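You operate a simulated robot arm through the tools that you are given. There is no shell and no other tool. Be economical: measure what you need, move in short steps, check, and stop when the job is done.

Carry out the task below with a simulated robot arm. There is one attempt and no reset: what you move stays moved.

TASK
Put the yellow stock cube from the counter by the fridge on top of the cherry jar and the red stock cube on top of the red lunch beaker.
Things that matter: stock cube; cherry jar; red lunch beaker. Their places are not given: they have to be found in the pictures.

It is judged by the outcome, as a careful person would: the job done as asked, and still so three seconds after it is handed in. It fails if anything else is knocked over, pushed out of place, dropped, spilled or broken.

THE ROBOT
A 7-joint arm with a two-finger parallel gripper, fixed in place. Base frame: the origin is at the foot of the arm, x ahead of it, y to its left, z up; the work surface is at about z = 0. Lengths are in mm, angles in rad, forces in N, time in s.
With the tool pointing down near the work surface it reaches from about 220 to 580 mm from the base axis. Its first joint turns from -1.152 to 1.152 rad. Payload 2.5 kg.
Tool frame: the origin (TCP) lies between the finger pads and is the grasp point; the fingertips stand 23 mm ahead of it; z points along the fingers, y is the line along which they close. The gripper opens to 94 mm. The fingers are 38 mm wide and 10 mm thick; the gripper's body (54 by 96 mm) begins 39 mm behind the TCP.
Orientation is that of the tool frame in the base frame, as a unit quaternion [x, y, z, w]. With the fingers straight down and closing along the base's y, the tool's x points along the base's -x, its y along +y and its z along -z.

THE INTERFACE
- The arm moves only by the tool play_rows. Its argument "deltas" is a list of rows, each an object (a shift or turn left out is 0, a gripper value left out holds the last) with "travel": the shift along the tool's x, y, z in mm, a list of three; "spin": the turn about the tool's z in rad; "jaw": the opening, from 0 (shut) to 1 (fully open). In form: [{"travel": [x, y, z], "spin": spin, "jaw": jaw}, ...]. A call has 1 to 20 rows; each row is the pose to reach, as a shift and turn from the pose commanded when the call began, along the tool's axes at that moment. A row lasts 0.2 s, in which the tool goes at most 50 mm and 0.15 rad; a call with a longer step from one row to the next is refused whole, and so is a gripper value outside its range. A pose out of reach is approached as far as the arm can. The call stops where the force on the tool passes 40 N (or 10 N more than at its start, if that is more) or the arm is blocked; 0.2 s more then pass. The fingers move at their own pace (about 108 mm/s each) and stop on an object; they squeeze with about 21 N. The grip force told is the motor's: it shows also when the fingers shut on nothing. Time passes only in rows, and 0.2 s behind the last, so rows that repeat a pose let the fingers close. It gives the time, the measured TCP pose, the force on the tool (base axes), the opening and the grip force at its end, in the units of the frame above (readings bear some noise).
- Cameras (640 x 400 px; columns grow to the right, rows downward): "scene" is fixed at [107.5, -394.6, 533.2]; the picture's right is [0.85, -0.53, 0.00], its down [-0.37, -0.60, -0.71] and it looks along [0.37, 0.60, -0.71] (base axes); focal length 228 px, centre (320, 200). "wrist" rides on the gripper at [-39, 0, -44] in the tool frame; the picture's right is [0.00, -1.00, 0.00], its down [0.97, 0.00, -0.24] and it looks along [0.24, 0.00, 0.97] (tool axes); focal length 218 px, centre (320, 200).
- get_image(camera): a new picture of that camera. No time passes.
- pixel_to_xyz(camera, pixels): for up to 12 pixels [column, row] of the newest picture of that camera ("zoom" is the newest enlarged one), the place [x, y, z] in the base frame of the surface seen there, good to about 2 mm, but the place of the scene camera against the robot may be out by one fixed shift of up to 25 mm in any direction. No time passes.
- inspect(camera, box): a new picture of the part [left, top, right, bottom] of that camera's present view, enlarged. No time passes.
- hand_in(): hands the job in; it is judged then, once.

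Work in short steps. Measure before you move; look again where a grasp or a placing could have gone wrong, and mend it. You have 60 turns and 26 pictures in all, the two below and enlarged ones among them. Open the gripper and draw the arm clear of the work before you hand the job in, unless the task says otherwise; then end with one line.

The tools are called after "Request:" by a JSON object that holds its "name" and its "arguments". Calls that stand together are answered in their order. play_rows: Moves the arm, as the interface text tells. Its arguments: {"type":"object","properties":{"deltas":{"type":"array","items":{"type":"object","properties":{"travel":{"type":"array","items":{"type":"number"}},"spin":{"type":"number"},"jaw":{"type":"number"}}}}},"required":["deltas"]} The other tools are called the same way: get_image (camera) takes a picture; pixel_to_xyz (camera, pixels) gives the place of the surface under pixels of a picture; inspect (camera, box) takes an enlarged picture of a part of a camera's view; hand_in () hands the job in.

At the start:

```text
t: 0.0
eef_pos: [336.9, -31.8, 280.9]
tcp_rot: [0.0, 1.0, -0.001, 0.001]
ft_force: [-1.0, 0.4, 0.2]
gripper_width: 93.6
grasp_force: 0.1
```

scene: 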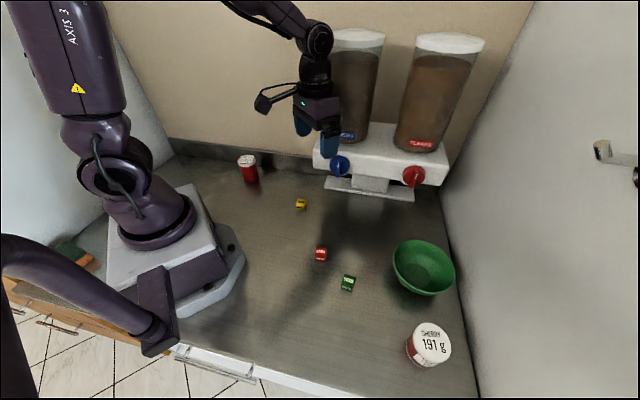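
wrist: 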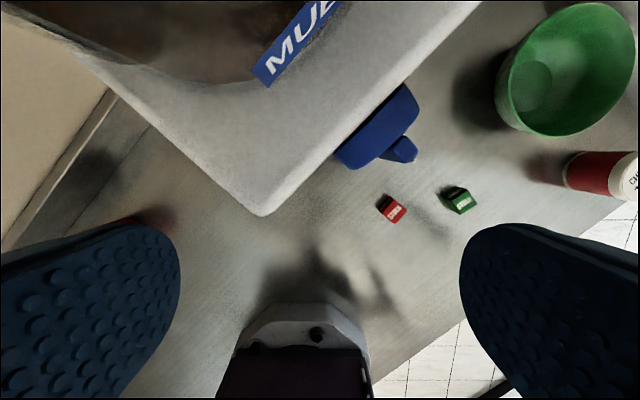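

The scene picture shows the yellow cube near (301,204), the red cube near (321,254), a red-and-white jar near (248,167) and a white-lidded one at (430,345). I will enlarge both jars to tell which is which.

Request:
{"name": "inspect", "arguments": {"camera": "scene", "box": [220, 140, 380, 240]}}

Request:
{"name": "inspect", "arguments": {"camera": "scene", "box": [300, 230, 480, 380]}}

Request:
{"name": "pixel_to_xyz", "arguments": {"camera": "scene", "pixels": [[301, 201], [321, 250], [348, 279], [247, 159], [250, 178], [430, 338], [415, 355], [340, 165], [413, 176], [318, 165], [423, 265], [301, 207]]}}

Request:
{"name": "pixel_to_xyz", "arguments": {"camera": "wrist", "pixels": [[391, 207], [458, 199], [388, 215], [600, 172], [630, 175], [400, 148], [260, 210], [120, 225]]}}

```text
4.00 times, centred on (300, 190) of scene
```

zoom: 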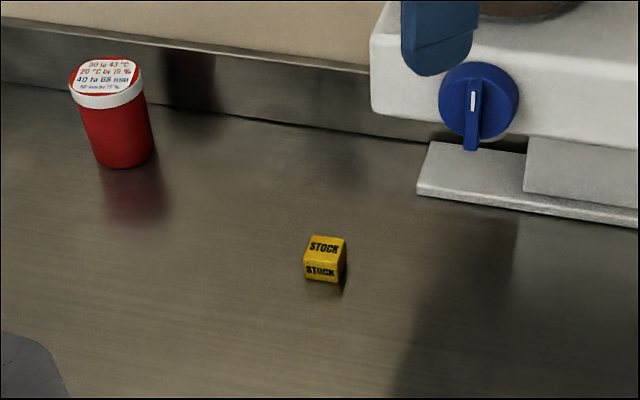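

```text
2.67 times, centred on (390, 305) of scene
```

zoom: 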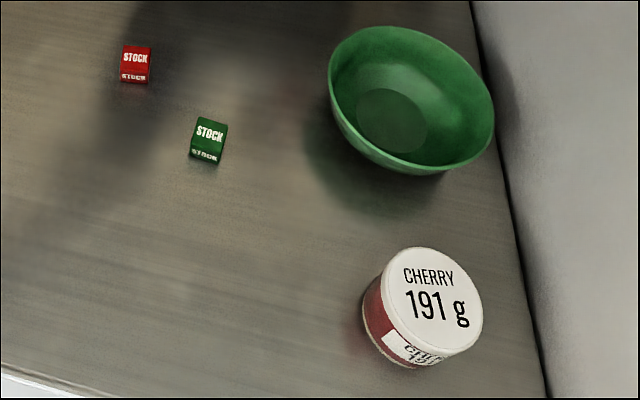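

```text
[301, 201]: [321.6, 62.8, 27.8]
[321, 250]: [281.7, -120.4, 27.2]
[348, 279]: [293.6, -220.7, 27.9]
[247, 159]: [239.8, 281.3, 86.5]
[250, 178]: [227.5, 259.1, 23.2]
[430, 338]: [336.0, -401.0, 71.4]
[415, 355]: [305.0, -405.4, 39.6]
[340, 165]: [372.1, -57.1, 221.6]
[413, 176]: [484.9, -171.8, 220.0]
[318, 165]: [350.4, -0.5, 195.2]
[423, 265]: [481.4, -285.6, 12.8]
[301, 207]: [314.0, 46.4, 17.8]
```

```text
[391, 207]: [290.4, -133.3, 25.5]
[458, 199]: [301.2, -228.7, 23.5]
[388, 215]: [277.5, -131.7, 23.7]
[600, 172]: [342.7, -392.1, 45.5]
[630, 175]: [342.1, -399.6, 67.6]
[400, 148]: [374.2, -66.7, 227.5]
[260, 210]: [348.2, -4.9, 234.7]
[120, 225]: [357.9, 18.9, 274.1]
```

The cherry jar is at about (336,-401) with its top near z 70. The red beaker is at about (240,281) with its top near z 87. The dispenser's corner is close to the tool, so I move left and back, away from it, to look down at the yellow cube and the beaker.

Request:
{"name": "play_rows", "arguments": {"deltas": [{"travel": [20, 20, 0], "jaw": 1}, {"travel": [40, 50, 0]}, {"travel": [55, 90, 0]}, {"travel": [60, 120, 0]}, {"travel": [60, 120, 0]}]}}

Request:
{"name": "get_image", "arguments": {"camera": "wrist"}}

```text
t: 1.2
eef_pos: [278.7, 87.6, 282.9]
tcp_rot: [-0.001, 1.0, 0.0, 0.0]
ft_force: [-0.2, 0.3, 0.6]
gripper_width: 93.9
grasp_force: 0.0
```

```text
21 pictures are left
```

wrist: 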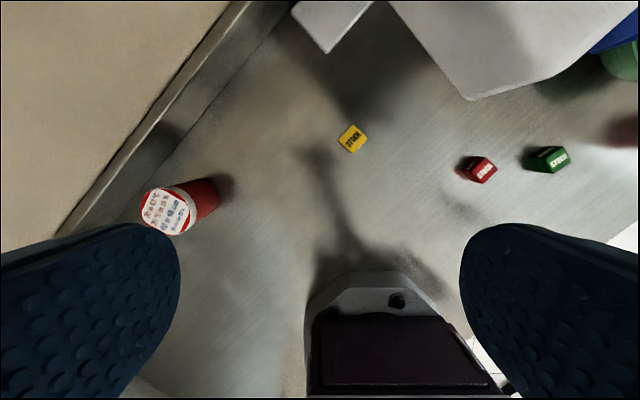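

Request:
{"name": "inspect", "arguments": {"camera": "wrist", "box": [310, 100, 390, 150]}}

Request:
{"name": "pixel_to_xyz", "arguments": {"camera": "wrist", "pixels": [[353, 138], [350, 126], [366, 137], [355, 151], [339, 140], [166, 212], [480, 170], [470, 98], [545, 80], [390, 5], [192, 208], [141, 208]]}}

```text
8.00 times, centred on (350, 125) of wrist
```

zoom: 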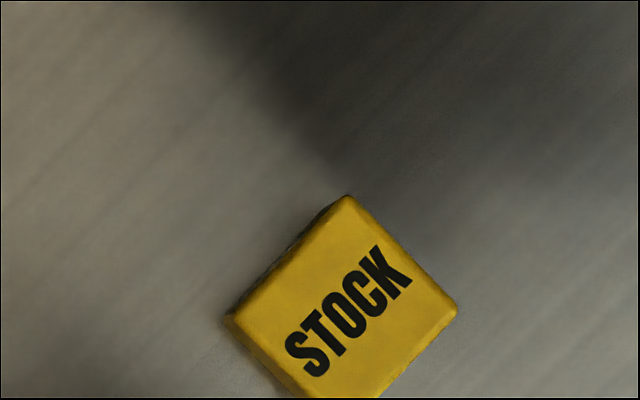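

```text
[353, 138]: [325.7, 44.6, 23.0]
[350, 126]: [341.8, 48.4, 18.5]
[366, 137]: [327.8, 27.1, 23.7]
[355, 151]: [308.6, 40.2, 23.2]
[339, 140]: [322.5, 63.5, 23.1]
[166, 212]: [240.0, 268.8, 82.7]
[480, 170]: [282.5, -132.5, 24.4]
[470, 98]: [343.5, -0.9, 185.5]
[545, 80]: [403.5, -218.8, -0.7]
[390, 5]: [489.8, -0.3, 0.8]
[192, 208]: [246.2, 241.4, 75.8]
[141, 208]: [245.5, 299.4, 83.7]
```

Top-face corners put the yellow cube at about (324.5, 45), top z 23, turned about 45°. That makes it parallel to the dispenser's left face, which is only about 46 mm away at z ≥ 185. I will spin +0.785 so the jaws close parallel to that face, then come in low from the free side.

Request:
{"name": "play_rows", "arguments": {"deltas": [{"spin": 0.14}, {"spin": 0.28}, {"spin": 0.42}, {"spin": 0.56}, {"spin": 0.7}, {"spin": 0.785}, {"spin": 0.785}]}}

Request:
{"name": "get_image", "arguments": {"camera": "wrist"}}

Request:
{"name": "get_image", "arguments": {"camera": "scene"}}

```text
t: 2.8
eef_pos: [278.5, 88.6, 282.0]
tcp_rot: [0.384, 0.923, 0.0, 0.0]
ft_force: [-0.2, 0.3, -0.1]
gripper_width: 94.2
grasp_force: 0.0
```

```text
19 pictures are left
```

wrist: 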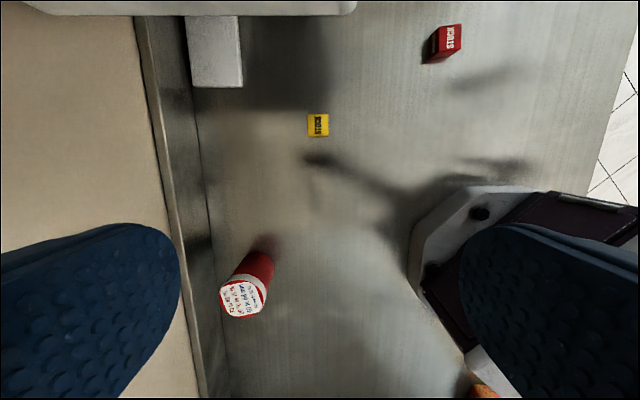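

```text
18 pictures are left
```

scene: 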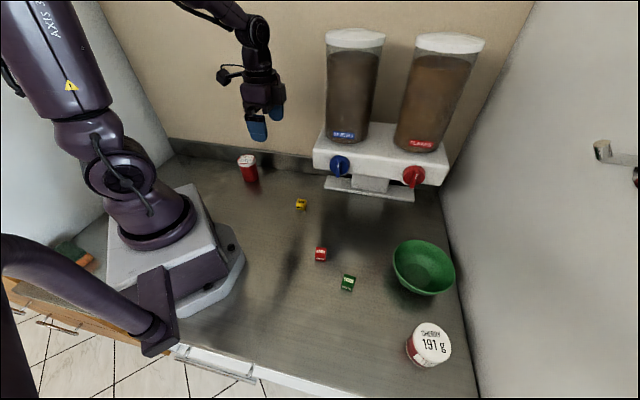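

The jaws are now aligned with the cube at wrist (318,125). I measure it precisely.

Request:
{"name": "inspect", "arguments": {"camera": "wrist", "box": [278, 100, 358, 150]}}

Request:
{"name": "pixel_to_xyz", "arguments": {"camera": "wrist", "pixels": [[318, 124], [309, 116], [327, 116], [327, 134], [310, 134], [242, 298], [221, 297], [262, 297], [242, 314], [150, 14], [340, 14]]}}

```text
8.00 times, centred on (318, 125) of wrist
```

zoom: 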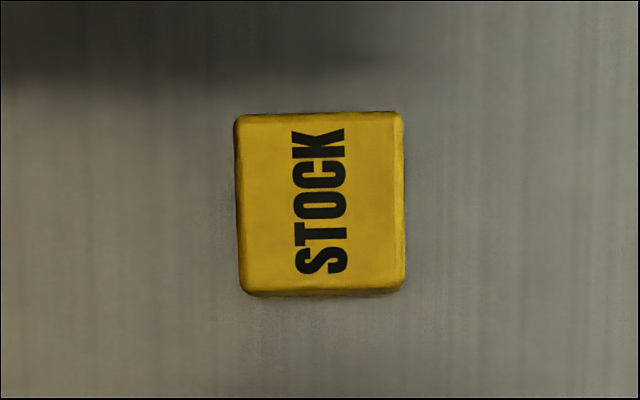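

```text
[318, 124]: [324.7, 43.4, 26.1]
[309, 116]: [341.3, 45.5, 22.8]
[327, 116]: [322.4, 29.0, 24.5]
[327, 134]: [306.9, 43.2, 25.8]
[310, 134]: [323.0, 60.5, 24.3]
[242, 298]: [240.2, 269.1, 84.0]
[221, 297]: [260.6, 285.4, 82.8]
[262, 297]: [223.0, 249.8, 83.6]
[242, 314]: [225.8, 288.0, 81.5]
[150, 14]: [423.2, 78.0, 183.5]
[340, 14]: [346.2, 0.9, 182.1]
```

The cube centre is 64 mm toward the dispenser and about 1 mm sideways in the tool frame. I descend here on the free side first.

Request:
{"name": "play_rows", "arguments": {"deltas": [{"travel": [0, 0.7, 40]}, {"travel": [0, 0.7, 85]}, {"travel": [0, 0.7, 130]}, {"travel": [0, 0.7, 175]}, {"travel": [0, 0.7, 210]}, {"travel": [0, 0.7, 235]}, {"travel": [0, 0.7, 250]}, {"travel": [0, 0.7, 250]}, {"travel": [0, 0.7, 250]}]}}

Request:
{"name": "get_image", "arguments": {"camera": "wrist"}}

```text
t: 4.8
eef_pos: [278.2, 89.0, 30.8]
tcp_rot: [0.383, 0.924, 0.0, 0.0]
ft_force: [0.1, 0.0, -0.7]
gripper_width: 93.8
grasp_force: 0.1
```

```text
16 pictures are left
```

wrist: 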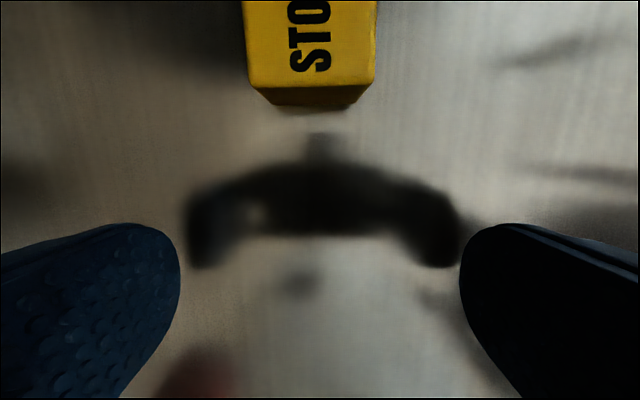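

The cube sits centred at column 311, about 2 mm toward tool +y. I slide in 56 mm, stopping a little short of centre to stay clear of the dispenser, lower 3 mm and close.

Request:
{"name": "play_rows", "arguments": {"deltas": [{"travel": [-15, 2, 2]}, {"travel": [-30, 2, 3]}, {"travel": [-45, 2, 3]}, {"travel": [-57, 2, 3]}, {"travel": [-57, 2, 3]}, {"travel": [-57, 2, 3], "jaw": 0}, {"travel": [-57, 2, 3], "jaw": 0}, {"travel": [-57, 2, 3], "jaw": 0}, {"travel": [-57, 2, 3], "jaw": 0}]}}

Request:
{"name": "get_image", "arguments": {"camera": "wrist"}}

```text
t: 6.8
eef_pos: [319.3, 48.1, 28.9]
tcp_rot: [0.382, 0.924, 0.0, 0.0]
ft_force: [-0.4, 0.0, 0.6]
gripper_width: 26.7
grasp_force: 20.7
```

```text
15 pictures are left
```

wrist: 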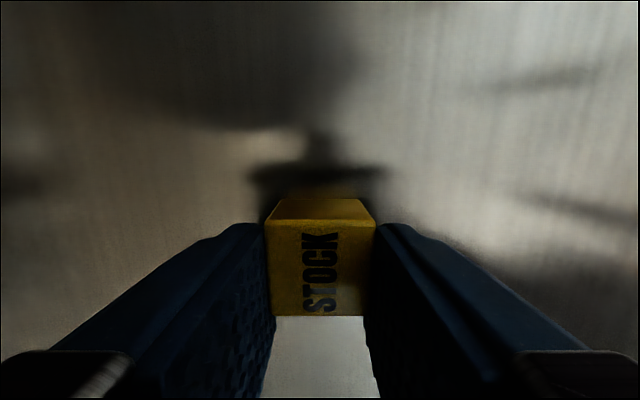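

The yellow cube is gripped (width 26.7 mm). I lift a little, retreat the way I came and rise. I also measure the fridge wall next to the cherry jar.

Request:
{"name": "play_rows", "arguments": {"deltas": [{"travel": [0, 0, -8]}, {"travel": [20, 0, -12]}, {"travel": [57, 0, -20]}, {"travel": [60, 0, -60]}, {"travel": [60, 0, -105]}, {"travel": [60, 0, -150]}, {"travel": [60, 0, -190]}, {"travel": [60, 0, -190]}]}}

Request:
{"name": "pixel_to_xyz", "arguments": {"camera": "scene", "pixels": [[445, 215], [465, 290], [480, 360], [490, 390], [520, 200], [520, 330], [431, 324], [412, 345], [449, 345], [425, 365], [445, 362], [607, 150]]}}

```text
t: 8.6
eef_pos: [276.5, 91.5, 219.6]
tcp_rot: [0.383, 0.924, 0.0, 0.0]
ft_force: [0.5, -0.3, -0.4]
gripper_width: 27.3
grasp_force: 20.8
```

```text
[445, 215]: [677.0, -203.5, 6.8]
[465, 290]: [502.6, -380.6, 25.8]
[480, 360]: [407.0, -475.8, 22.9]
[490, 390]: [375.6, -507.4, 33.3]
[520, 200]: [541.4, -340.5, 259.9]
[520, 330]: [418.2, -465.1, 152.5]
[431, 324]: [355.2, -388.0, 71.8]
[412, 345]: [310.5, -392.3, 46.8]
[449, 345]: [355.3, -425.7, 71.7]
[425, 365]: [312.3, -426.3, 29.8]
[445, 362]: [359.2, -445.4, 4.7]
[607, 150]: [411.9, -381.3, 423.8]
```

Near the jar the fridge wall runs along x − y ≈ 890, about 100 mm beyond it, and my jaw axis is already parallel to it. I carry the cube in an arc in front of the dispenser to a point short of the jar, keeping low because of the fridge handle.

Request:
{"name": "play_rows", "arguments": {"deltas": [{"travel": [-10.6, -40, 0]}, {"travel": [-21.2, -79.9, 0]}, {"travel": [-44.8, -103.5, 0]}, {"travel": [-68.3, -127, 0]}, {"travel": [-91.9, -150.6, 0]}, {"travel": [-119, -170.6, 0]}, {"travel": [-146.1, -190.7, 0]}, {"travel": [-173.2, -210.7, 0]}, {"travel": [-201.5, -229.6, 10]}, {"travel": [-229.8, -248.4, 20]}, {"travel": [-258.1, -267.3, 30]}, {"travel": [-270, -271.3, 40]}, {"travel": [-270, -271.3, 40]}, {"travel": [-270, -271.3, 40]}]}}

Request:
{"name": "get_image", "arguments": {"camera": "wrist"}}

Request:
{"name": "get_image", "arguments": {"camera": "scene"}}

```text
t: 11.6
eef_pos: [277.4, -290.8, 179.1]
tcp_rot: [0.383, 0.924, 0.0, 0.0]
ft_force: [-0.2, -0.4, -1.0]
gripper_width: 27.2
grasp_force: 21.1
```

```text
14 pictures are left
```

wrist: 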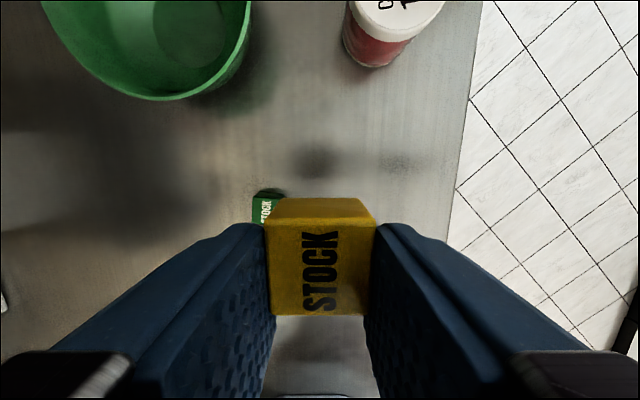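

```text
13 pictures are left
```

scene: 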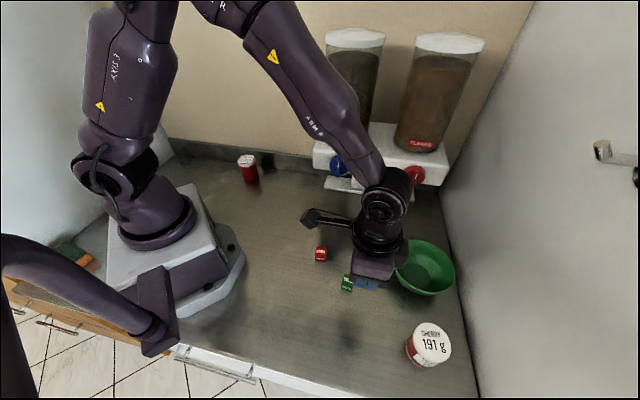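

The jar is ahead and to the right (wrist 395,15). I move 70 mm forward and 43 mm to tool −y so I see its lid whole.

Request:
{"name": "play_rows", "arguments": {"deltas": [{"travel": [-25, -16, 0]}, {"travel": [-50, -32, 0]}, {"travel": [-65, -43, 0]}, {"travel": [-65, -43, 0]}, {"travel": [-65, -43, 0]}]}}

Request:
{"name": "get_image", "arguments": {"camera": "wrist"}}

```text
t: 12.8
eef_pos: [292.8, -366.7, 181.5]
tcp_rot: [0.382, 0.924, 0.0, 0.0]
ft_force: [0.3, -0.1, -0.5]
gripper_width: 27.4
grasp_force: 21.1
```

```text
12 pictures are left
```

wrist: 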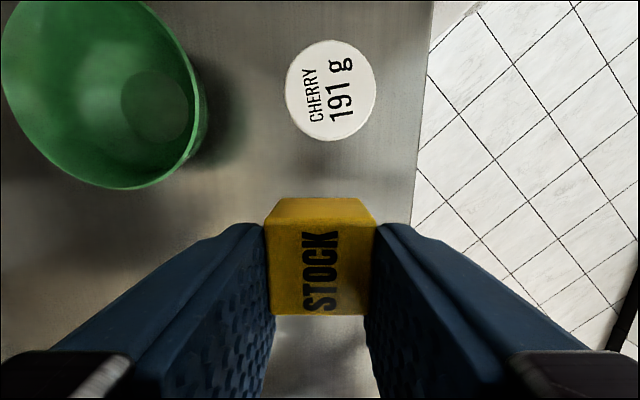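

Request:
{"name": "pixel_to_xyz", "arguments": {"camera": "wrist", "pixels": [[330, 90], [287, 90], [374, 90], [330, 43], [330, 137], [320, 300], [320, 225], [200, 140], [320, 200]]}}

```text
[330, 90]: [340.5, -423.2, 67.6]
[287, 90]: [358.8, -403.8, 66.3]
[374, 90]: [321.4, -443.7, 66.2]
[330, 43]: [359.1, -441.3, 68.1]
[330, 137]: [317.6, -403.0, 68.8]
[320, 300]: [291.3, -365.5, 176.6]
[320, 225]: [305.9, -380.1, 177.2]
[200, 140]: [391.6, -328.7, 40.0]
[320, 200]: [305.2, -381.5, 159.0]
```

The lid centre is about (339.5, -423), z 67.5. The cube centre sits about 6.5 mm to tool −x of the TCP and its bottom is about 29 mm below it. I move over the jar while lowering to about 10 mm above the lid.

Request:
{"name": "play_rows", "arguments": {"deltas": [{"travel": [-20, -3, 20]}, {"travel": [-42, -6, 40]}, {"travel": [-60, -6.8, 50]}, {"travel": [-66.5, -6.8, 60]}, {"travel": [-66.5, -6.8, 75]}, {"travel": [-66.5, -6.8, 75]}, {"travel": [-66.5, -6.8, 75]}]}}

Request:
{"name": "get_image", "arguments": {"camera": "wrist"}}

Request:
{"name": "get_image", "arguments": {"camera": "scene"}}

```text
t: 14.4
eef_pos: [336.7, -419.1, 103.5]
tcp_rot: [0.383, 0.924, 0.0, 0.0]
ft_force: [0.5, 0.7, -0.3]
gripper_width: 27.1
grasp_force: 20.8
```

```text
11 pictures are left
```

wrist: 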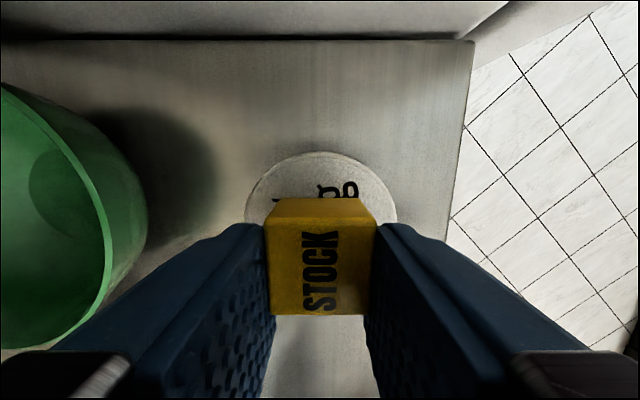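

```text
10 pictures are left
```

scene: 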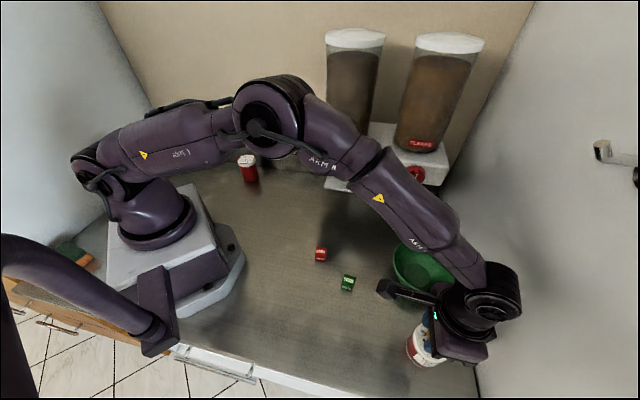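

The cube is laterally centred over the lid (245–397 at column 321), with about 7 mm to go. I lower gently.

Request:
{"name": "play_rows", "arguments": {"deltas": [{"travel": [0, 0, 2]}, {"travel": [0, 0, 4]}, {"travel": [0, 0, 5.5]}, {"travel": [0, 0, 5.5]}]}}

```text
t: 15.4
eef_pos: [336.6, -418.8, 98.4]
tcp_rot: [0.383, 0.924, -0.001, 0.001]
ft_force: [0.6, 0.2, -0.5]
gripper_width: 27.0
grasp_force: 21.3
```

Request:
{"name": "play_rows", "arguments": {"deltas": [{"travel": [0, 0, 1]}, {"travel": [0, 0, 1.5]}, {"travel": [0, 0, 1.5]}]}}

```text
t: 16.2
eef_pos: [334.8, -419.8, 96.5]
tcp_rot: [0.382, 0.924, 0.0, 0.0]
ft_force: [-0.4, -0.8, -0.6]
gripper_width: 27.1
grasp_force: 20.5
```

No contact force yet, so I go on in sub-millimetre steps.

Request:
{"name": "play_rows", "arguments": {"deltas": [{"travel": [0, 0, 0.7]}, {"travel": [0, 0, 1.2]}, {"travel": [0, 0, 1.2]}]}}

Request:
{"name": "inspect", "arguments": {"camera": "scene", "box": [380, 300, 500, 375]}}

```text
t: 17.0
eef_pos: [335.2, -419.2, 96.1]
tcp_rot: [0.383, 0.924, 0.0, 0.002]
ft_force: [0.4, -1.0, 3.1]
gripper_width: 26.9
grasp_force: 21.4
```

```text
5.33 times, centred on (440, 338) of scene
```

zoom: 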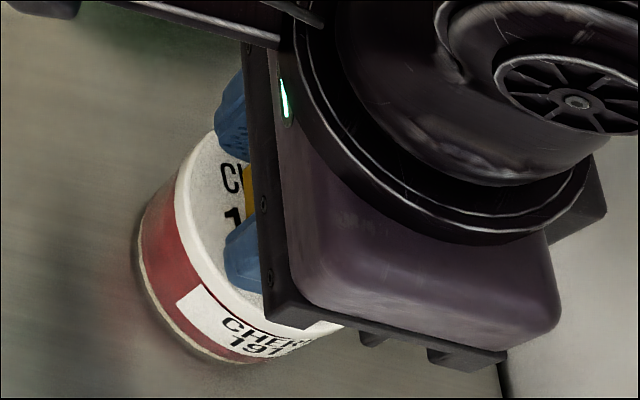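

Contact shows as 3 N upward. I release, rise straight up, then draw back.

Request:
{"name": "play_rows", "arguments": {"deltas": [{"jaw": 0.4}, {"jaw": 0.6}, {"travel": [0, 0, -8], "jaw": 0.7}, {"travel": [0, 0, -35]}, {"travel": [0, 0, -70]}, {"travel": [40, 0, -85]}, {"travel": [80, 20, -90]}, {"travel": [80, 20, -90]}]}}

Request:
{"name": "get_image", "arguments": {"camera": "wrist"}}

```text
t: 18.8
eef_pos: [292.1, -349.1, 188.0]
tcp_rot: [0.383, 0.924, 0.001, 0.0]
ft_force: [-0.1, -0.3, -0.8]
gripper_width: 65.9
grasp_force: 0.1
```

```text
8 pictures are left
```

wrist: 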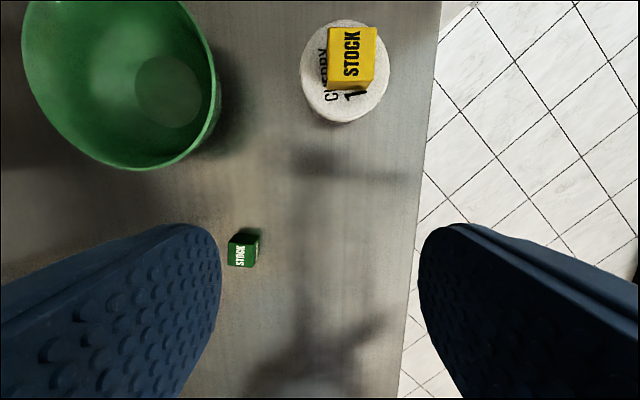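

The yellow cube is squarely on the cherry jar. Next I go above the red cube at about (283,-132), stopping short so the wrist camera sees it.

Request:
{"name": "play_rows", "arguments": {"deltas": [{"travel": [30, 21, 0]}, {"travel": [61, 42, 0]}, {"travel": [92, 63, 0]}, {"travel": [123, 84, 0]}, {"travel": [154, 105, 0]}, {"travel": [185, 126, 0]}, {"travel": [215, 147, 0]}, {"travel": [215, 147, 0]}, {"travel": [215, 147, 0]}]}}

Request:
{"name": "get_image", "arguments": {"camera": "wrist"}}

```text
t: 20.8
eef_pos: [244.5, -89.5, 187.2]
tcp_rot: [0.383, 0.924, 0.001, 0.0]
ft_force: [0.6, -0.2, 0.0]
gripper_width: 65.7
grasp_force: 0.1
```

```text
7 pictures are left
```

wrist: 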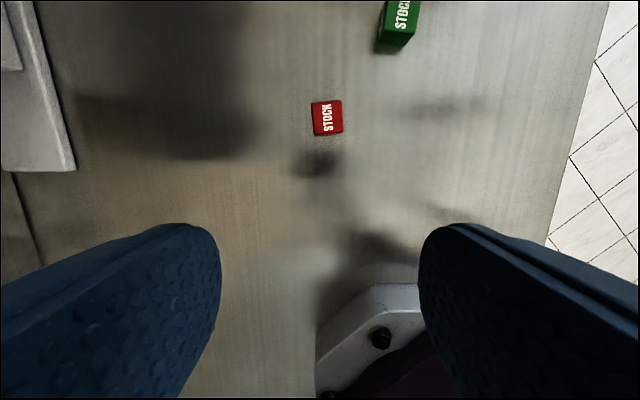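

Request:
{"name": "inspect", "arguments": {"camera": "wrist", "box": [288, 93, 368, 143]}}

Request:
{"name": "pixel_to_xyz", "arguments": {"camera": "wrist", "pixels": [[326, 117], [314, 104], [339, 102], [341, 130], [317, 132], [372, 315]]}}

```text
8.00 times, centred on (328, 118) of wrist
```

zoom: 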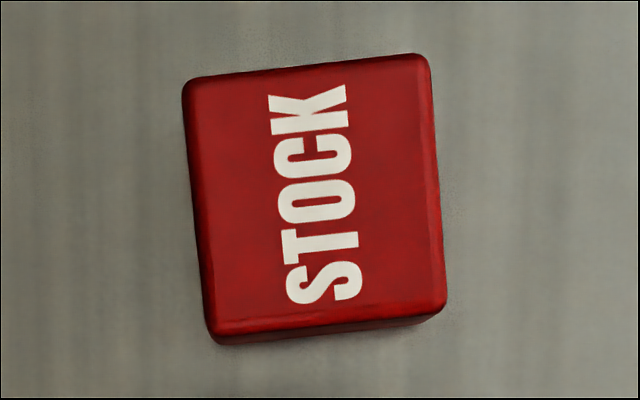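

```text
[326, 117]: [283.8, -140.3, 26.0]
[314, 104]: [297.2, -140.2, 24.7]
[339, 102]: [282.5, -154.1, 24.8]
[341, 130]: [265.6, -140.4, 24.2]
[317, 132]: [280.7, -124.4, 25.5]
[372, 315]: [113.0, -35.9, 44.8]
```

The red cube's centre is about (282.5, -140.5) and it is turned 6.4° counter-clockwise in the image, so I spin −0.11. I move over it, descend to z ≈ 45 and check.

Request:
{"name": "play_rows", "arguments": {"deltas": [{"travel": [-32, -5, 0], "spin": -0.06}, {"travel": [-62.9, -9.2, 0], "spin": -0.11}, {"travel": [-62.9, -9.2, 40], "spin": -0.11}, {"travel": [-62.9, -9.2, 80], "spin": -0.11}, {"travel": [-62.9, -9.2, 115], "spin": -0.11}, {"travel": [-62.9, -9.2, 130], "spin": -0.11}, {"travel": [-62.9, -9.2, 130], "spin": -0.11}]}}

Request:
{"name": "get_image", "arguments": {"camera": "wrist"}}

```text
t: 22.4
eef_pos: [282.5, -142.3, 56.2]
tcp_rot: [0.332, 0.943, 0.0, 0.0]
ft_force: [0.0, -1.1, -0.6]
gripper_width: 66.0
grasp_force: 0.1
```

```text
5 pictures are left
```

wrist: 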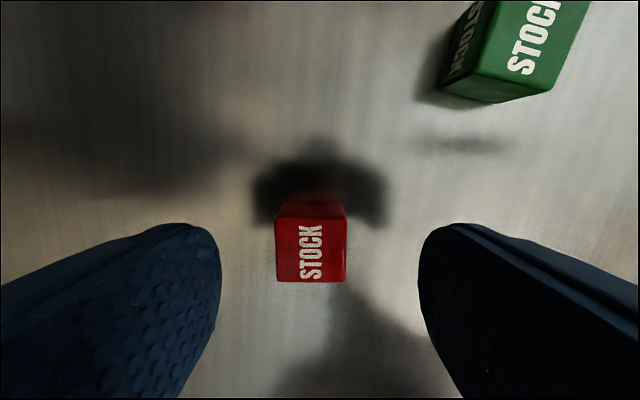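

The cube is centred along tool x and about 2.5 mm to tool +y (column 311). I correct, lower 27.5 mm and close.

Request:
{"name": "play_rows", "arguments": {"deltas": [{"travel": [0, 2.5, 10]}, {"travel": [0, 2.5, 20]}, {"travel": [0, 2.5, 27.5]}, {"travel": [0, 2.5, 27.5]}, {"travel": [0, 2.5, 27.5], "jaw": 0}, {"travel": [0, 2.5, 27.5], "jaw": 0}, {"travel": [0, 2.5, 27.5], "jaw": 0}]}}

```text
t: 24.0
eef_pos: [285.4, -141.6, 28.3]
tcp_rot: [0.332, 0.943, 0.0, 0.0]
ft_force: [-0.3, 0.0, 0.0]
gripper_width: 26.9
grasp_force: 21.3
```

The red cube is gripped. Before choosing the wrist angle at the beaker I measure the wall behind it, and at the same time I lift.

Request:
{"name": "play_rows", "arguments": {"deltas": [{"travel": [0, 0, -20]}, {"travel": [0, 0, -60]}, {"travel": [0, 0, -105]}, {"travel": [0, 0, -150]}, {"travel": [0, 0, -170]}, {"travel": [0, 0, -170]}]}}

Request:
{"name": "pixel_to_xyz", "arguments": {"camera": "scene", "pixels": [[185, 148], [205, 148], [225, 152], [235, 160], [180, 155], [210, 158], [268, 168], [247, 159], [275, 172]]}}

```text
t: 25.4
eef_pos: [284.3, -141.8, 198.8]
tcp_rot: [0.332, 0.943, -0.001, 0.0]
ft_force: [0.1, -0.2, -0.4]
gripper_width: 27.4
grasp_force: 21.2
```

```text
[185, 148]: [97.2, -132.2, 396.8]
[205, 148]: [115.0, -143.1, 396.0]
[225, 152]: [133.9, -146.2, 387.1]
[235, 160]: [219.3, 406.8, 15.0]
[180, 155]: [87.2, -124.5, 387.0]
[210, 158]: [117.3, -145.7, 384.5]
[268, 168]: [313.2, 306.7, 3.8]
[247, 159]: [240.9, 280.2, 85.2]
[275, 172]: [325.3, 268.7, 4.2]
```

The wall behind the beaker is about 70 mm from its centre. With the present wrist angle the camera points along that wall, so I keep it. I arc around the dispenser to a point just beyond the beaker, where the wrist camera will see its lid.

Request:
{"name": "play_rows", "arguments": {"deltas": [{"travel": [36.6, 9.7, 0]}, {"travel": [73.2, 19.3, 0]}, {"travel": [94.9, 44.7, 0]}, {"travel": [116.5, 70, 0]}, {"travel": [138.2, 95.4, 0]}, {"travel": [158.3, 122, 0]}, {"travel": [178.3, 148.5, 0]}, {"travel": [198.4, 175.1, 0]}, {"travel": [223.1, 198.4, 0]}, {"travel": [247.9, 221.8, 0]}, {"travel": [272.6, 245.1, 0]}, {"travel": [306.2, 269.4, 0]}, {"travel": [339.8, 293.6, 0]}, {"travel": [339.8, 293.6, 0]}, {"travel": [339.8, 293.6, 0]}]}}

Request:
{"name": "get_image", "arguments": {"camera": "wrist"}}

```text
t: 28.6
eef_pos: [201.8, 301.7, 197.4]
tcp_rot: [0.331, 0.944, 0.0, 0.001]
ft_force: [0.4, 0.6, -0.4]
gripper_width: 26.9
grasp_force: 21.1
```

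```text
4 pictures are left
```

wrist: 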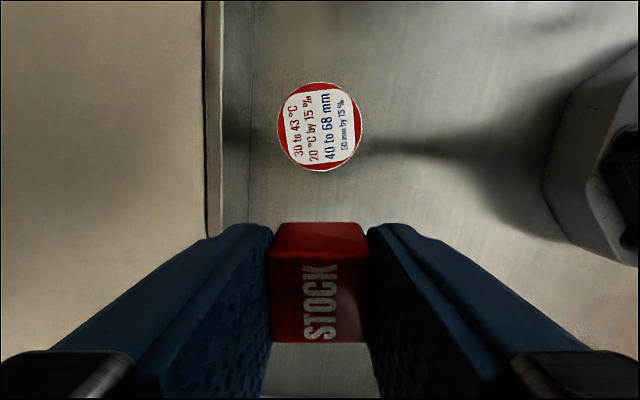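

The beaker lid is at (320,126). I measure it, the wall edge and the held cube.

Request:
{"name": "pixel_to_xyz", "arguments": {"camera": "wrist", "pixels": [[320, 126], [280, 126], [360, 126], [320, 85], [320, 168], [204, 126], [222, 126], [315, 262], [315, 338], [280, 300], [360, 300], [315, 230]]}}

```text
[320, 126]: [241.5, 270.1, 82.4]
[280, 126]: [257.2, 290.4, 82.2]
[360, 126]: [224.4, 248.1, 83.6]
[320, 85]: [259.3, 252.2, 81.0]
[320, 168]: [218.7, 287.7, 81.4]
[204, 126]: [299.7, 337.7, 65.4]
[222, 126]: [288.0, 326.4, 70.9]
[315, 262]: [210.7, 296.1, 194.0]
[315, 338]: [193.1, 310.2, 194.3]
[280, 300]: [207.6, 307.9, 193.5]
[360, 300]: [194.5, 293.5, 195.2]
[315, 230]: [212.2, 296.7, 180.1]
```

Lid centre is about (240.3, 269.6), z 82; the held cube is centred on the TCP. I move over it and lower to about 6 mm above the lid.

Request:
{"name": "play_rows", "arguments": {"deltas": [{"travel": [-25, -0.5, 0]}, {"travel": [-50.5, -1.1, 0]}, {"travel": [-50.5, -1.1, 35]}, {"travel": [-50.5, -1.1, 65]}, {"travel": [-50.5, -1.1, 80]}, {"travel": [-50.5, -1.1, 80]}, {"travel": [-50.5, -1.1, 80]}]}}

Request:
{"name": "get_image", "arguments": {"camera": "wrist"}}

```text
t: 30.2
eef_pos: [242.1, 267.9, 117.9]
tcp_rot: [0.331, 0.944, 0.0, 0.0]
ft_force: [0.4, -0.1, -0.5]
gripper_width: 27.0
grasp_force: 20.4
```

```text
3 pictures are left
```

wrist: 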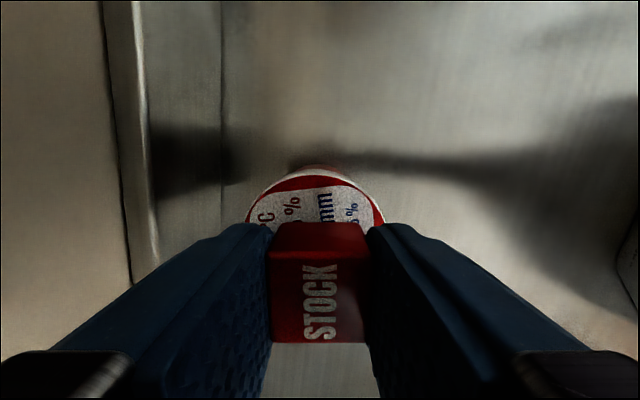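

The lid spans columns 247–385, centred under the cube. I lower gently to contact.

Request:
{"name": "play_rows", "arguments": {"deltas": [{"travel": [0, 0, 2]}, {"travel": [0, 0, 4]}, {"travel": [0, 0, 5.5]}, {"travel": [0, 0, 6]}, {"travel": [0, 0, 6]}]}}

```text
t: 31.4
eef_pos: [241.1, 268.3, 112.3]
tcp_rot: [0.331, 0.944, 0.0, 0.001]
ft_force: [-0.2, -0.2, 0.3]
gripper_width: 27.1
grasp_force: 20.9
```

Request:
{"name": "play_rows", "arguments": {"deltas": [{"travel": [0, 0, 0.7]}, {"travel": [0, 0, 1.2]}, {"travel": [0, 0, 1.2]}]}}

```text
t: 32.2
eef_pos: [241.2, 267.9, 110.3]
tcp_rot: [0.331, 0.943, 0.0, -0.001]
ft_force: [0.5, 0.6, 0.1]
gripper_width: 26.8
grasp_force: 20.6
```

No contact yet, so I continue in small steps.

Request:
{"name": "play_rows", "arguments": {"deltas": [{"travel": [0, 0, 0.6]}, {"travel": [0, 0, 1]}, {"travel": [0, 0, 1]}]}}

```text
t: 33.0
eef_pos: [240.9, 267.3, 109.5]
tcp_rot: [0.332, 0.943, -0.001, 0.0]
ft_force: [0.3, -0.2, 1.1]
gripper_width: 27.2
grasp_force: 20.4
```

Request:
{"name": "play_rows", "arguments": {"deltas": [{"travel": [0, 0, 0.4]}, {"travel": [0, 0, 0.7]}, {"travel": [0, 0, 0.7]}]}}

```text
t: 33.8
eef_pos: [241.1, 268.2, 109.0]
tcp_rot: [0.331, 0.944, 0.0, 0.0]
ft_force: [-1.0, -0.2, 6.5]
gripper_width: 26.9
grasp_force: 20.8
```

Contact (6.5 N). I release, rise straight up and draw back.

Request:
{"name": "play_rows", "arguments": {"deltas": [{"jaw": 0.4}, {"jaw": 0.55}, {"travel": [0, 0, -8]}, {"travel": [0, 0, -40]}, {"travel": [0, 0, -80]}, {"travel": [30, 0, -95]}, {"travel": [60, 0, -105]}, {"travel": [60, 0, -105]}]}}

Request:
{"name": "get_image", "arguments": {"camera": "wrist"}}

Request:
{"name": "get_image", "arguments": {"camera": "scene"}}

```text
t: 35.6
eef_pos: [192.6, 307.3, 213.7]
tcp_rot: [0.331, 0.944, -0.001, -0.001]
ft_force: [0.1, -0.1, -0.5]
gripper_width: 51.7
grasp_force: 0.1
```

```text
2 pictures are left
```

wrist: 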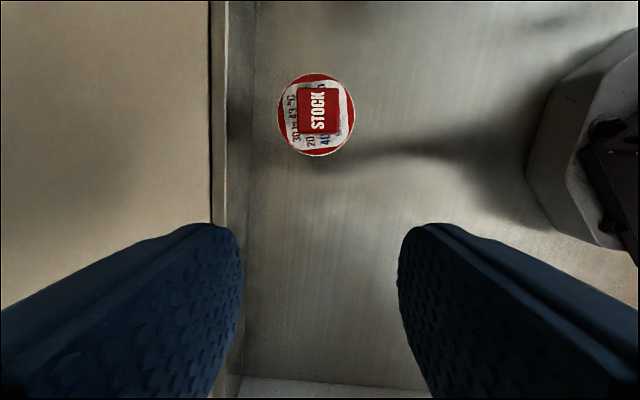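

```text
1 pictures are left
```

scene: 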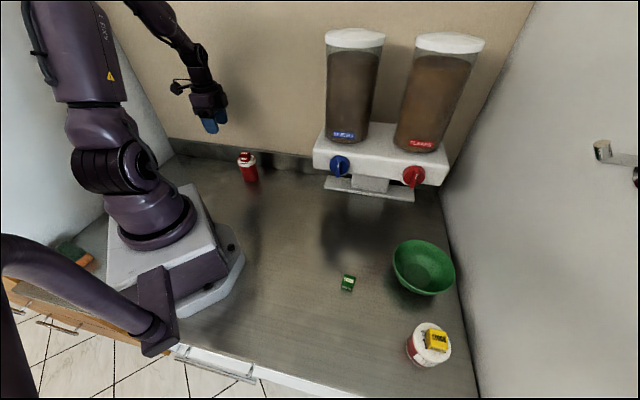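

Both cubes rest on their lids, nothing else has moved, and the gripper is open and clear. I hand the job in.

Request:
{"name": "hand_in", "arguments": {}}

```text
The job is handed in.
```

The job is handed in: the yellow stock cube is on the cherry jar and the red stock cube is on the red lunch beaker, and the last pictures show nothing else moved.
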